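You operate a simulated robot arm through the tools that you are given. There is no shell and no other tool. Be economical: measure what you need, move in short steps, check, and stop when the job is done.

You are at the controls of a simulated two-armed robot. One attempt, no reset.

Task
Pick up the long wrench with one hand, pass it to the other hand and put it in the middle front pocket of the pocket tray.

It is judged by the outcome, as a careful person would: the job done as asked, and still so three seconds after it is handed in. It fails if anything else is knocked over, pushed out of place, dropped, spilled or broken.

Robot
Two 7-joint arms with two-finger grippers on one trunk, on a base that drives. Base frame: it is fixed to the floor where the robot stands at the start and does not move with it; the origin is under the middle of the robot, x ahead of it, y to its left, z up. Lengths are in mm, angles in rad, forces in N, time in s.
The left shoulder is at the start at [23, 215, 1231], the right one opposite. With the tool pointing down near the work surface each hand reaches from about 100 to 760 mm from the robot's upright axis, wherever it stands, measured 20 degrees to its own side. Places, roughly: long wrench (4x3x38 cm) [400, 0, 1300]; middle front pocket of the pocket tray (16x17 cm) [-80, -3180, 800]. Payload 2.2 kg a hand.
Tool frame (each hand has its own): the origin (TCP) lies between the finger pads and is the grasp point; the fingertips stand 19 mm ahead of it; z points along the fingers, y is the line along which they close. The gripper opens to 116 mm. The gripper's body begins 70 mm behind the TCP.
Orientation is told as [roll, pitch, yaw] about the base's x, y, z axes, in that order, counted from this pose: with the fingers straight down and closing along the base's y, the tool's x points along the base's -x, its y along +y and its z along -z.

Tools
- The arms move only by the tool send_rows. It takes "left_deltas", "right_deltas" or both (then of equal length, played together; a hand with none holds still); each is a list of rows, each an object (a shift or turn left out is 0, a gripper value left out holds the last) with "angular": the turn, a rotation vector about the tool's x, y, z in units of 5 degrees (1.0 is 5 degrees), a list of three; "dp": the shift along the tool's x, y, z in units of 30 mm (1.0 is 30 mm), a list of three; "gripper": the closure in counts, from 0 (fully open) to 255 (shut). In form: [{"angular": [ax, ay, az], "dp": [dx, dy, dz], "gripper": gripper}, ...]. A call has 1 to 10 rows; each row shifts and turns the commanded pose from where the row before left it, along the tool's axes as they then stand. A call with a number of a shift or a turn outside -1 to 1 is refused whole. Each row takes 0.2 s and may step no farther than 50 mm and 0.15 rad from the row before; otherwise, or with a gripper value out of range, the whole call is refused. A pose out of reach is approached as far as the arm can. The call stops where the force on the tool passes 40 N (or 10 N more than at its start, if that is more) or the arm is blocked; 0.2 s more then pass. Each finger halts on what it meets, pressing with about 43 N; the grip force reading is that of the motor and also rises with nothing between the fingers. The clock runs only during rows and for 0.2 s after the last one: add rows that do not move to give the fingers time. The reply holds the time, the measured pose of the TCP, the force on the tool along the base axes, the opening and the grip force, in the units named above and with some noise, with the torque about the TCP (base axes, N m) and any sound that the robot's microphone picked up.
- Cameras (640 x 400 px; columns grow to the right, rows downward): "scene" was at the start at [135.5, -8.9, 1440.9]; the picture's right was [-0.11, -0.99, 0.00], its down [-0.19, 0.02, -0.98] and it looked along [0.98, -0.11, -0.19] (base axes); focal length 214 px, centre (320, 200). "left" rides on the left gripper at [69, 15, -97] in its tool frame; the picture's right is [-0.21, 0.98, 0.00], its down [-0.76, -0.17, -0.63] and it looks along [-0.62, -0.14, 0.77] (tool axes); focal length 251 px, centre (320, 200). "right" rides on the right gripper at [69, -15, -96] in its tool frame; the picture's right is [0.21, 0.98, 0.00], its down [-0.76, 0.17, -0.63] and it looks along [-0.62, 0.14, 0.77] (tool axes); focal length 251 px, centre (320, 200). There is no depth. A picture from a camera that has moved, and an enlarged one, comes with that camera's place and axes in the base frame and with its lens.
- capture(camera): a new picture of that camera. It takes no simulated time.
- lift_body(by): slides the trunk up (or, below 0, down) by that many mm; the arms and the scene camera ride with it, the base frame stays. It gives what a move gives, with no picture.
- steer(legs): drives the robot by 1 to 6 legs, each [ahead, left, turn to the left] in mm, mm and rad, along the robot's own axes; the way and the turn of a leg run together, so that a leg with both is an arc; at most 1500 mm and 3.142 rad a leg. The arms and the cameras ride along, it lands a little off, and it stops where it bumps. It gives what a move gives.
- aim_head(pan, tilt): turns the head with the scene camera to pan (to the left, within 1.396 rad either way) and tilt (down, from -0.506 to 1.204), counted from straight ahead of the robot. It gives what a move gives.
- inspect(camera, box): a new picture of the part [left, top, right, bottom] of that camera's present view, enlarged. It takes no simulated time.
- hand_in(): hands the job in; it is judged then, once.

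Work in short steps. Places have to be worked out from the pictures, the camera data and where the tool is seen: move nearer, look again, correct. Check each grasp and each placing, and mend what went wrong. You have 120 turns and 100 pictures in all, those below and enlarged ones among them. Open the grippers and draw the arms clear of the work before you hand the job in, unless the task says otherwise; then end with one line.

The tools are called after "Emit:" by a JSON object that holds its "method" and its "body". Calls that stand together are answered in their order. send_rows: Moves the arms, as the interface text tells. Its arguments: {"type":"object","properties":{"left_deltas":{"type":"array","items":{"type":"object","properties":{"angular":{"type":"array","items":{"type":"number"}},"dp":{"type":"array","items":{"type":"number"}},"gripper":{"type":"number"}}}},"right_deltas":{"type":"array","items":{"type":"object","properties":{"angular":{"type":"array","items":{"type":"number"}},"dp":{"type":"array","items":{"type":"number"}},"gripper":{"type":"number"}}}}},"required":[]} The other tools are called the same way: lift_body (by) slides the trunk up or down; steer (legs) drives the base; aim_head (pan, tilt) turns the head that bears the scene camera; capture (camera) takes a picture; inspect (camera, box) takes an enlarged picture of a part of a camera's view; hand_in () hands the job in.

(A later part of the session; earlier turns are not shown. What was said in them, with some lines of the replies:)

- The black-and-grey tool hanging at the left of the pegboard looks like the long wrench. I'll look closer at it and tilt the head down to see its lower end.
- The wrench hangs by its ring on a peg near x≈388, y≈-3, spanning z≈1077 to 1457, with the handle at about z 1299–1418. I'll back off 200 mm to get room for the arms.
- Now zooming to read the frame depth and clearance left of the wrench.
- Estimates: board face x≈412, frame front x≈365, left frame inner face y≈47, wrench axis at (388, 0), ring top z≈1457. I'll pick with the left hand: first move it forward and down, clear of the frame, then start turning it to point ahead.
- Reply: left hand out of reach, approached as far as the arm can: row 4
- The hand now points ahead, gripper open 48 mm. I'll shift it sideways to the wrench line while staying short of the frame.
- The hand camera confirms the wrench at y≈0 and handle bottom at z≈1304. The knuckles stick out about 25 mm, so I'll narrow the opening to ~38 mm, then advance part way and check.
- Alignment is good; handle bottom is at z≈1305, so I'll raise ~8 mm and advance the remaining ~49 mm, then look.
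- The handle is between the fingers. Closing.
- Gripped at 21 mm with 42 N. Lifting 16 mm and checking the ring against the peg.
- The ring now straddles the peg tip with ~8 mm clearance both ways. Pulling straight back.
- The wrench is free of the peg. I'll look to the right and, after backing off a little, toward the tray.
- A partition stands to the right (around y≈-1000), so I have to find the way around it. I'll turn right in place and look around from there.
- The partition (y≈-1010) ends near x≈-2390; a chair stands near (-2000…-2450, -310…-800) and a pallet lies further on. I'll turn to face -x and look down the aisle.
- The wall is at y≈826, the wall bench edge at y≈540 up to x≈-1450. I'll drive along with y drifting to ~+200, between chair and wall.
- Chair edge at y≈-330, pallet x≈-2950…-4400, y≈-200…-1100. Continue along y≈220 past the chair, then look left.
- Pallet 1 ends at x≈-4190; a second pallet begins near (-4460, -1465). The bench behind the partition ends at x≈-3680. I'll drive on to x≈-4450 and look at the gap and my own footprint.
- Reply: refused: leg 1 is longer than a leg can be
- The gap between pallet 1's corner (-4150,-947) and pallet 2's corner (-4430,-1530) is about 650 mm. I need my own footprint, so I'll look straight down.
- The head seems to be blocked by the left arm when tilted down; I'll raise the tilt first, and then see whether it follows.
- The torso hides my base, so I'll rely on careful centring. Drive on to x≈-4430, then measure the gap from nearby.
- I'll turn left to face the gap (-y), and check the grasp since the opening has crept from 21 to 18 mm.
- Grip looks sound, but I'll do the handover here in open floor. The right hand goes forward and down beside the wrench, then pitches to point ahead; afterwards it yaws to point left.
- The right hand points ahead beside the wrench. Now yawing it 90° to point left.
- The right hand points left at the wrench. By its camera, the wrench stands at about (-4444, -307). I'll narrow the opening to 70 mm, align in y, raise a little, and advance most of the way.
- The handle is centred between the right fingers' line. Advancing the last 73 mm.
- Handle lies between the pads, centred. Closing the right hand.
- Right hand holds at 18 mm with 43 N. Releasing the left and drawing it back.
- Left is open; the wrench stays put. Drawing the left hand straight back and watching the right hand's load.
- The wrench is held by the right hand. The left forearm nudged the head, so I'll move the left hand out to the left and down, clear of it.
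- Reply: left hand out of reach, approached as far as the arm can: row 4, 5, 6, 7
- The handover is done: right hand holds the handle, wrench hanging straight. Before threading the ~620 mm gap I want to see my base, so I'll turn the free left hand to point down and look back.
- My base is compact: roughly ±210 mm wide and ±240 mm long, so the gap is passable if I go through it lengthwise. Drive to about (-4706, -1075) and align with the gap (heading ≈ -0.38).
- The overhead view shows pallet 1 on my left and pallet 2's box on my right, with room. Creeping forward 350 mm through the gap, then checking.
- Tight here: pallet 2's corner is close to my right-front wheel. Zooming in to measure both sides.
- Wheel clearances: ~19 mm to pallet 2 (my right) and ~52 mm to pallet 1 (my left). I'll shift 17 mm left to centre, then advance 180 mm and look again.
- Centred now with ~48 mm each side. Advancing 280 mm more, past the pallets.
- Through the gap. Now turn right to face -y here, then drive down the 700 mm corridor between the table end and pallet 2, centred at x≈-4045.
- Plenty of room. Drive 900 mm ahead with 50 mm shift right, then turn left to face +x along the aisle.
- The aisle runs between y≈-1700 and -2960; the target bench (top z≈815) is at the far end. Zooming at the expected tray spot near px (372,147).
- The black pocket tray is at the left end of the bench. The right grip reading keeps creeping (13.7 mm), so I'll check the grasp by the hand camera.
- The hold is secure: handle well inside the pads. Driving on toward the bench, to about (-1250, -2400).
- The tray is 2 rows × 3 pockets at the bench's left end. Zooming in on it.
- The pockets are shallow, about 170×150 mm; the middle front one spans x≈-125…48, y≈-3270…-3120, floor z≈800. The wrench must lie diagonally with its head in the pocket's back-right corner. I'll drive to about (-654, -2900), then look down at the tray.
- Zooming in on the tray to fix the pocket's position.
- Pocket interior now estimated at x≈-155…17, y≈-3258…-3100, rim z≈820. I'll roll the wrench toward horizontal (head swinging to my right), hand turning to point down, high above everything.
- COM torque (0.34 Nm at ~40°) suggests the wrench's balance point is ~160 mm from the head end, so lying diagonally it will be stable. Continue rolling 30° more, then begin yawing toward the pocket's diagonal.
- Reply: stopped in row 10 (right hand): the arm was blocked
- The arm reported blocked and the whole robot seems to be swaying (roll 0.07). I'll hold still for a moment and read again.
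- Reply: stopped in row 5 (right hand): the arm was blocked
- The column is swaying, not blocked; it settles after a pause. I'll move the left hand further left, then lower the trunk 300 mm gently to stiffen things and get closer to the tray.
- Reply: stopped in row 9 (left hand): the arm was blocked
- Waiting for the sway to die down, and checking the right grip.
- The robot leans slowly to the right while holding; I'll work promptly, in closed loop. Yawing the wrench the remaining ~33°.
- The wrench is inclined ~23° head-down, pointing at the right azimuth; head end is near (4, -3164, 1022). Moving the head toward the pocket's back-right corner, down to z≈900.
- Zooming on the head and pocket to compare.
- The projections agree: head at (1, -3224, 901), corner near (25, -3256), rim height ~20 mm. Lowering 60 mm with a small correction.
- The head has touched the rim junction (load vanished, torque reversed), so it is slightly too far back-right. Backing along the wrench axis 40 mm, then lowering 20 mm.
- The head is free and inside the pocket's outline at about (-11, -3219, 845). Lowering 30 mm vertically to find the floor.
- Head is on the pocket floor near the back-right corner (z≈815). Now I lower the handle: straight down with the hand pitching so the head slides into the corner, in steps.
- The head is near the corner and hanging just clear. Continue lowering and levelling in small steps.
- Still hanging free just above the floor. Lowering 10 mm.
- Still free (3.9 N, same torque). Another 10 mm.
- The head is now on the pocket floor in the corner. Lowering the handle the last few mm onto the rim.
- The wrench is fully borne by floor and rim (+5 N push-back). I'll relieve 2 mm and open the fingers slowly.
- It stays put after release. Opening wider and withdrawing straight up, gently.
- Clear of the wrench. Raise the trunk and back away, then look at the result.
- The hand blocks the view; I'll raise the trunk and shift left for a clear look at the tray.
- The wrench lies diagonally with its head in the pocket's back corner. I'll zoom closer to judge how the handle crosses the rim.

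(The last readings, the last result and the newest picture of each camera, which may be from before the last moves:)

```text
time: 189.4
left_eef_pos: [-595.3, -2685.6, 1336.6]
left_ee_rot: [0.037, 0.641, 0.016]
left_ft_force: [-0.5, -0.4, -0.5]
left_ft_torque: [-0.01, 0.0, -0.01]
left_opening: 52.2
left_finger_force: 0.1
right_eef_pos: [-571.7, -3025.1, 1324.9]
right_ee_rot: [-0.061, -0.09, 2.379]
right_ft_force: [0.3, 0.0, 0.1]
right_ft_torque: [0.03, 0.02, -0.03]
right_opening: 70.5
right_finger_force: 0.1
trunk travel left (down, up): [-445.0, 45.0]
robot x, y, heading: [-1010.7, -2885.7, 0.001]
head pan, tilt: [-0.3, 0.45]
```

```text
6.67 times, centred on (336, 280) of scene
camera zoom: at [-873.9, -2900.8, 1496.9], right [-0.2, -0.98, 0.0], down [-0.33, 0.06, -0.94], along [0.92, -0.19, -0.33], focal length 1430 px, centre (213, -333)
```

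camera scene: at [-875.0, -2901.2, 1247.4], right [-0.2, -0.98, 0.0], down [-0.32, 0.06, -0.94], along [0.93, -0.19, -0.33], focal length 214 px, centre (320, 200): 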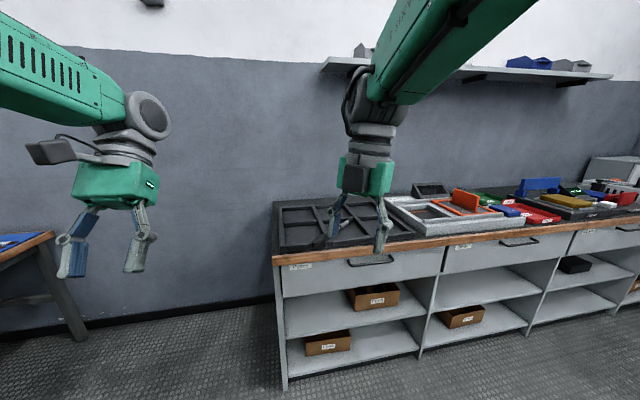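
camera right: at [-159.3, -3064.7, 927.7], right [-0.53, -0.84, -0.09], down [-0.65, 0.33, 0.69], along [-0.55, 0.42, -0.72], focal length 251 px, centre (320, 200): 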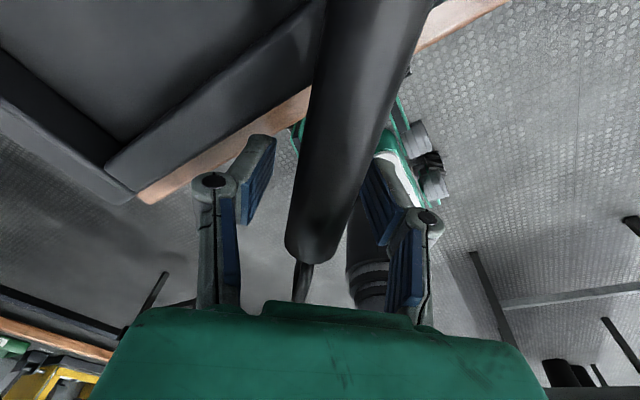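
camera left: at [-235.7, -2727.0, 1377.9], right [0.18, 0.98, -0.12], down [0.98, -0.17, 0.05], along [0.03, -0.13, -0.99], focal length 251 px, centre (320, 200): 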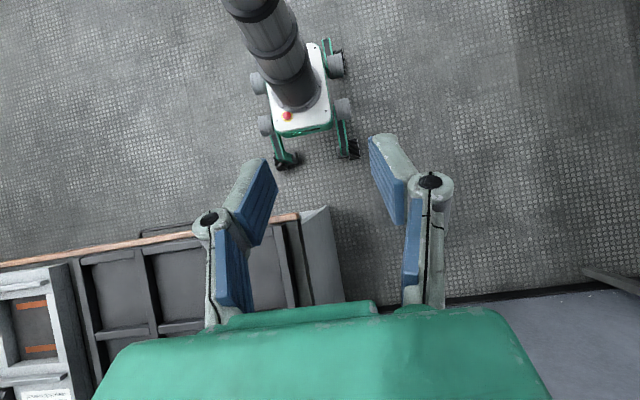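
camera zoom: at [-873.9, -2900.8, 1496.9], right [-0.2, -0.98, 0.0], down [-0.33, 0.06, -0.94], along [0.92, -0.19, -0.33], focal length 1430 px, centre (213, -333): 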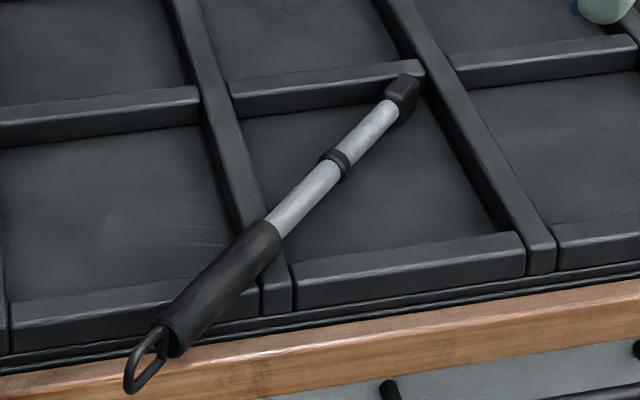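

The head sits in the corner, but the handle crosses the left divider. I'll nudge the handle ~40 mm to my right so it crosses only the front rim, centring the wrench better in the middle pocket. First return to the earlier pose.

Emit:
{"method": "steer", "body": {"legs": [[350, 0, 0]]}}

Emit:
{"method": "lift_body", "body": {"by": -370}}

Emit:
{"method": "capture", "body": {"camera": "right"}}

```text
time: 191.7
left_eef_pos: [-246.9, -2687.4, 1337.8]
left_ee_rot: [0.037, 0.637, 0.017]
left_ft_force: [0.0, 0.1, -0.1]
left_ft_torque: [0.01, 0.0, 0.02]
left_opening: 52.2
left_finger_force: 0.1
right_eef_pos: [-225.4, -3026.2, 1326.7]
right_ee_rot: [-0.064, -0.089, 2.381]
right_ft_force: [-0.5, 0.3, -0.4]
right_ft_torque: [0.01, 0.03, 0.04]
right_opening: 70.4
right_finger_force: 0.0
trunk travel left (down, up): [-445.0, 45.0]
robot x, y, heading: [-662.9, -2887.8, -0.007]
head pan, tilt: [-0.3, 0.45]
```

```text
time: 195.2
left_eef_pos: [-249.9, -2687.0, 968.1]
left_ee_rot: [0.037, 0.637, 0.015]
left_ft_force: [0.4, 0.7, 0.1]
left_ft_torque: [0.01, -0.01, 0.0]
left_opening: 52.4
left_finger_force: 0.1
right_eef_pos: [-225.4, -3028.7, 957.0]
right_ee_rot: [-0.064, -0.088, 2.381]
right_ft_force: [-0.3, -0.4, 0.2]
right_ft_torque: [-0.01, -0.02, 0.04]
right_opening: 70.7
right_finger_force: 0.0
trunk travel left (down, up): [-75.0, 415.0]
robot x, y, heading: [-660.3, -2887.9, -0.006]
head pan, tilt: [-0.3, 0.45]
```

```text
13 pictures are left
camera right: at [-164.6, -3074.6, 1049.4], right [-0.52, -0.85, -0.08], down [-0.65, 0.33, 0.68], along [-0.55, 0.41, -0.72], focal length 251 px, centre (320, 200)
```

right: 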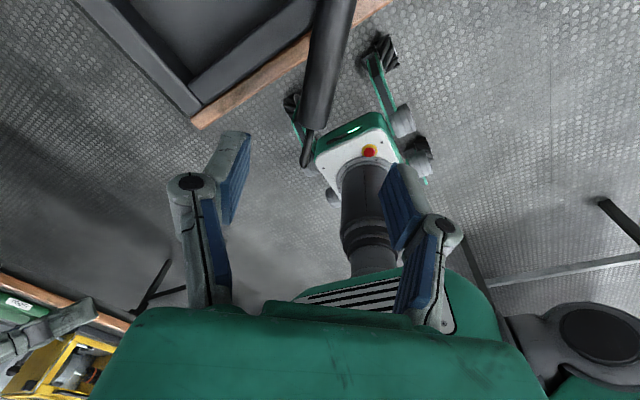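

Calm and back in place, the handle lying between the open fingers' path. Descending ~110 mm along the tool axis around the handle.

Emit:
{"method": "send_rows", "body": {"right_deltas": [{"dp": [0, -0.1, 0.5]}, {"dp": [0, -0.1, 0.6]}, {"dp": [0, 0, 0.7]}, {"dp": [0, 0, 0.7]}, {"dp": [0, 0, 0.6]}, {"dp": [0, 0, 0.5]}, {}]}}

Emit:
{"method": "capture", "body": {"camera": "right"}}

```text
time: 196.8
left_eef_pos: [-249.8, -2687.2, 967.8]
left_ee_rot: [0.037, 0.637, 0.017]
left_ft_force: [-0.2, 0.5, 0.3]
left_ft_torque: [-0.01, 0.02, -0.01]
left_opening: 52.1
left_finger_force: 0.0
right_eef_pos: [-221.6, -3014.0, 857.8]
right_ee_rot: [-0.086, -0.093, 2.375]
right_ft_force: [0.6, 0.6, 0.5]
right_ft_torque: [0.0, 0.02, -0.03]
right_opening: 70.5
right_finger_force: 0.0
trunk travel left (down, up): [-75.0, 415.0]
robot x, y, heading: [-658.7, -2886.7, -0.002]
head pan, tilt: [-0.3, 0.45]
```

```text
12 pictures are left
camera right: at [-162.1, -3062.5, 949.6], right [-0.53, -0.84, -0.1], down [-0.65, 0.32, 0.68], along [-0.54, 0.43, -0.72], focal length 251 px, centre (320, 200)
```

right: 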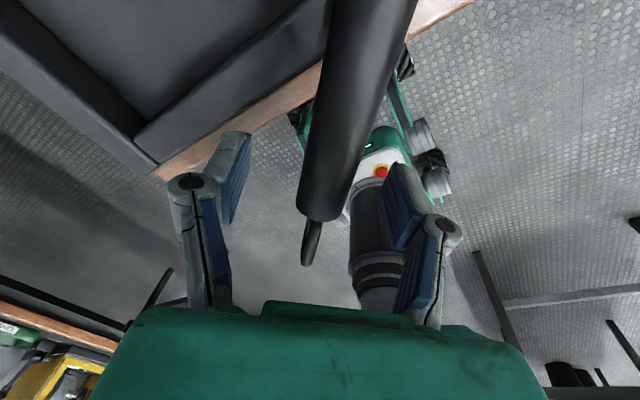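

Handle is between the fingers. Lower a bit more, narrow to ~40 mm, and push gently sideways with matching yaw.

Emit:
{"method": "send_rows", "body": {"right_deltas": [{"dp": [0, 0, 0.4]}, {"gripper": 165}, {}, {"dp": [0, 0.25, 0], "angular": [0, 0, -0.2]}, {"dp": [0, 0.25, 0], "angular": [0, 0, -0.3]}, {"dp": [0, 0.25, 0], "angular": [0, 0, -0.3]}, {"dp": [0, 0.25, 0], "angular": [0, 0, -0.3]}, {}]}}

Emit:
{"method": "capture", "body": {"camera": "right"}}

```text
time: 198.6
left_eef_pos: [-248.8, -2688.0, 966.0]
left_ee_rot: [0.036, 0.638, 0.014]
left_ft_force: [0.3, 0.2, 0.7]
left_ft_torque: [0.02, 0.02, 0.0]
left_opening: 52.3
left_finger_force: 0.2
right_eef_pos: [-244.1, -3035.0, 839.5]
right_ee_rot: [-0.086, -0.093, 2.471]
right_ft_force: [1.0, 0.4, 0.6]
right_ft_torque: [0.02, -0.01, 0.01]
right_opening: 40.9
right_finger_force: 0.1
trunk travel left (down, up): [-75.0, 415.0]
robot x, y, heading: [-655.7, -2883.6, -0.002]
head pan, tilt: [-0.3, 0.45]
```

```text
11 pictures are left
camera right: at [-178.9, -3077.0, 930.3], right [-0.44, -0.89, -0.1], down [-0.68, 0.26, 0.68], along [-0.58, 0.37, -0.72], focal length 251 px, centre (320, 200)
```

right: 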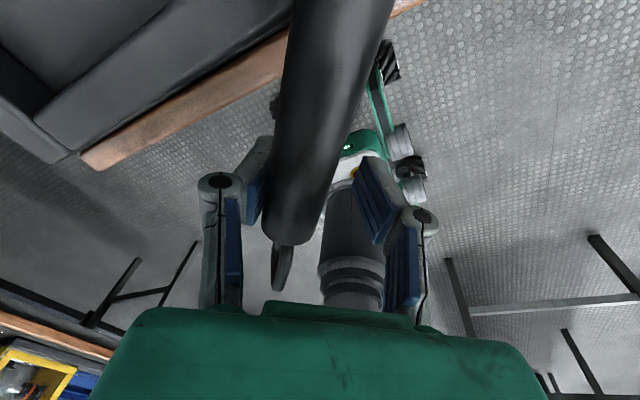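

The left finger is pushing the handle as intended. Pushing another 18 mm, then backing the finger off a little.

Emit:
{"method": "send_rows", "body": {"right_deltas": [{"dp": [0, 0.2, 0], "angular": [0, 0, -0.2]}, {"dp": [0, 0.2, 0], "angular": [0, 0, -0.2]}, {"dp": [0, 0.2, 0], "angular": [0, 0, -0.1]}, {}, {"dp": [0, -0.2, 0]}, {"gripper": 120}, {}]}}

Emit:
{"method": "capture", "body": {"camera": "scene"}}

```text
time: 200.2
left_eef_pos: [-248.1, -2688.3, 968.3]
left_ee_rot: [0.037, 0.636, 0.018]
left_ft_force: [0.4, 0.2, -0.1]
left_ft_torque: [0.0, 0.02, -0.01]
left_opening: 52.5
left_finger_force: 0.0
right_eef_pos: [-251.1, -3041.3, 838.4]
right_ee_rot: [-0.091, -0.087, 2.516]
right_ft_force: [0.7, -0.1, 0.6]
right_ft_torque: [-0.01, -0.01, 0.01]
right_opening: 61.4
right_finger_force: 0.0
trunk travel left (down, up): [-75.0, 415.0]
robot x, y, heading: [-662.1, -2885.3, -0.006]
head pan, tilt: [-0.3, 0.45]
```

```text
10 pictures are left
camera scene: at [-527.1, -2897.5, 1114.0], right [-0.15, -0.99, 0.0], down [-0.46, 0.07, -0.89], along [0.88, -0.13, -0.46], focal length 214 px, centre (320, 200)
```

scene: 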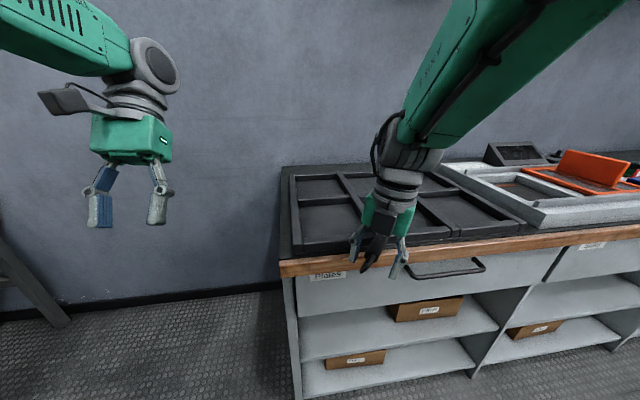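

Withdrawing up again and checking.

Emit:
{"method": "send_rows", "body": {"right_deltas": [{"gripper": 100}, {"dp": [0, 0, -0.2]}, {"dp": [0, 0, -0.4]}, {"dp": [0, 0, -0.6]}, {"dp": [0, 0, -0.8]}, {"dp": [0, 0, -0.8]}, {"dp": [0, 0, -0.8]}, {"dp": [0, 0, -0.5]}, {}]}}

Emit:
{"method": "lift_body", "body": {"by": 120}}

Emit:
{"method": "steer", "body": {"legs": [[-350, 0, 0]]}}

Emit:
{"method": "lift_body", "body": {"by": 250}}

Emit:
{"method": "aim_head", "body": {"pan": -0.3, "tilt": 0.45}}

Emit:
{"method": "inspect", "body": {"camera": "scene", "box": [280, 230, 408, 310]}}

```text
time: 202.2
left_eef_pos: [-248.8, -2687.0, 968.3]
left_ee_rot: [0.037, 0.635, 0.017]
left_ft_force: [0.6, -0.6, 0.2]
left_ft_torque: [0.01, -0.03, -0.01]
left_opening: 52.5
left_finger_force: 0.2
right_eef_pos: [-233.4, -3058.7, 952.7]
right_ee_rot: [-0.083, -0.084, 2.518]
right_ft_force: [-0.1, 0.7, -0.2]
right_ft_torque: [-0.01, 0.0, 0.02]
right_opening: 70.9
right_finger_force: 0.0
right hand out of reach, approached as far as the arm can: row 6, 7, 8
trunk travel left (down, up): [-75.0, 415.0]
robot x, y, heading: [-663.5, -2884.1, -0.005]
head pan, tilt: [-0.3, 0.45]
```

```text
time: 203.7
left_eef_pos: [-248.3, -2687.2, 1087.6]
left_ee_rot: [0.037, 0.637, 0.015]
left_ft_force: [0.3, -0.2, 0.0]
left_ft_torque: [-0.01, 0.0, 0.01]
left_opening: 52.5
left_finger_force: 0.0
right_eef_pos: [-232.6, -3059.2, 1072.3]
right_ee_rot: [-0.083, -0.084, 2.518]
right_ft_force: [0.8, 0.2, -0.6]
right_ft_torque: [-0.02, -0.03, -0.03]
right_opening: 70.3
right_finger_force: 0.0
trunk travel left (down, up): [-195.0, 295.0]
robot x, y, heading: [-662.0, -2885.3, -0.001]
head pan, tilt: [-0.3, 0.45]
```

```text
time: 206.0
left_eef_pos: [-594.8, -2686.7, 1088.4]
left_ee_rot: [0.037, 0.639, 0.013]
left_ft_force: [-0.6, 0.5, -0.1]
left_ft_torque: [-0.02, -0.01, -0.03]
left_opening: 52.5
left_finger_force: 0.1
right_eef_pos: [-581.8, -3059.7, 1071.4]
right_ee_rot: [-0.079, -0.086, 2.513]
right_ft_force: [0.0, -0.6, 0.3]
right_ft_torque: [-0.03, -0.03, -0.02]
right_opening: 70.5
right_finger_force: 0.0
trunk travel left (down, up): [-195.0, 295.0]
robot x, y, heading: [-1009.3, -2886.4, -0.01]
head pan, tilt: [-0.3, 0.45]
```

```text
time: 208.6
left_eef_pos: [-598.5, -2687.9, 1339.0]
left_ee_rot: [0.038, 0.635, 0.012]
left_ft_force: [0.2, 0.1, -0.3]
left_ft_torque: [-0.03, -0.02, 0.0]
left_opening: 52.4
left_finger_force: 0.0
right_eef_pos: [-584.1, -3060.3, 1322.8]
right_ee_rot: [-0.085, -0.088, 2.51]
right_ft_force: [0.8, 0.2, 0.2]
right_ft_torque: [0.01, -0.01, -0.01]
right_opening: 70.7
right_finger_force: 0.1
trunk travel left (down, up): [-445.0, 45.0]
robot x, y, heading: [-1011.9, -2884.3, -0.011]
head pan, tilt: [-0.3, 0.45]
```

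```text
time: 209.2
left_eef_pos: [-597.6, -2686.5, 1338.8]
left_ee_rot: [0.037, 0.636, 0.009]
left_ft_force: [0.0, -0.1, 0.6]
left_ft_torque: [0.04, 0.02, 0.0]
left_opening: 52.4
left_finger_force: 0.1
right_eef_pos: [-583.0, -3060.9, 1323.3]
right_ee_rot: [-0.085, -0.087, 2.51]
right_ft_force: [0.4, -0.1, 0.3]
right_ft_torque: [0.0, -0.01, -0.01]
right_opening: 70.5
right_finger_force: 0.0
trunk travel left (down, up): [-445.0, 45.0]
robot x, y, heading: [-1009.6, -2887.7, -0.006]
head pan, tilt: [-0.3, 0.45]
```

```text
5.00 times, centred on (344, 270) of scene
camera zoom: at [-873.4, -2902.8, 1493.5], right [-0.23, -0.97, 0.0], down [-0.36, 0.08, -0.93], along [0.91, -0.21, -0.37], focal length 1072 px, centre (200, -150)
```

zoom: 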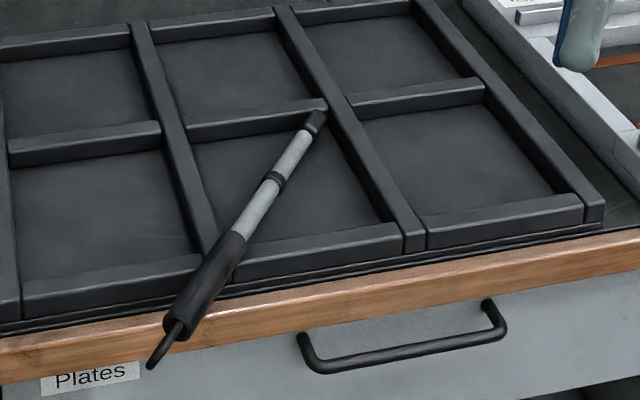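

The wrench now lies along the pocket's full diagonal, its head in the back-right corner, crossing only the front-left rim junction, and the tray is undisturbed. I'll open both grippers fully and verify it hasn't moved.

Emit:
{"method": "send_rows", "body": {"left_deltas": [{"gripper": 0}, {}, {}, {}, {}], "right_deltas": [{"gripper": 0}, {}, {}, {}, {}]}}

Emit:
{"method": "inspect", "body": {"camera": "scene", "box": [280, 230, 408, 310]}}

```text
time: 210.4
left_eef_pos: [-597.6, -2687.0, 1339.6]
left_ee_rot: [0.038, 0.634, 0.011]
left_ft_force: [-0.9, -0.5, 0.1]
left_ft_torque: [0.01, 0.01, 0.0]
left_opening: 116.1
left_finger_force: 0.0
right_eef_pos: [-584.3, -3060.2, 1323.3]
right_ee_rot: [-0.083, -0.088, 2.509]
right_ft_force: [0.2, -0.6, 0.2]
right_ft_torque: [0.0, 0.01, -0.02]
right_opening: 116.1
right_finger_force: 0.0
trunk travel left (down, up): [-445.0, 45.0]
robot x, y, heading: [-1010.2, -2887.6, -0.005]
head pan, tilt: [-0.3, 0.45]
```

```text
5.00 times, centred on (344, 270) of scene
camera zoom: at [-873.4, -2902.7, 1493.3], right [-0.23, -0.97, 0.0], down [-0.36, 0.08, -0.93], along [0.91, -0.21, -0.37], focal length 1072 px, centre (200, -150)
```

zoom: 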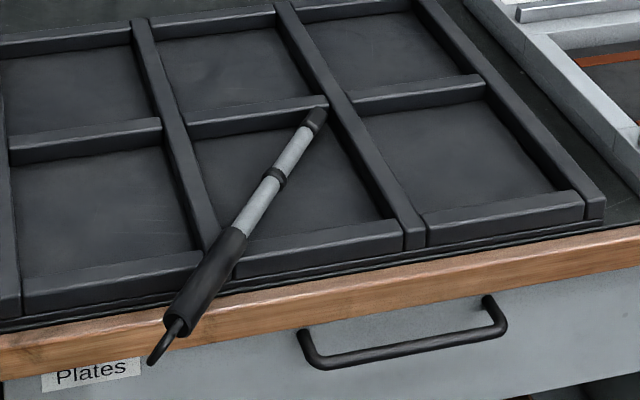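

The wrench is at rest and unchanged, both grippers are open and the arms are clear. Handing in.

Emit:
{"method": "hand_in", "body": {}}

```text
The job is handed in.
```

The wrench was picked up with the left hand, passed to the right, and now lies in the middle front pocket; it is longer than the pocket, so the handle rests over the front-left rim and sticks out past the bench edge.
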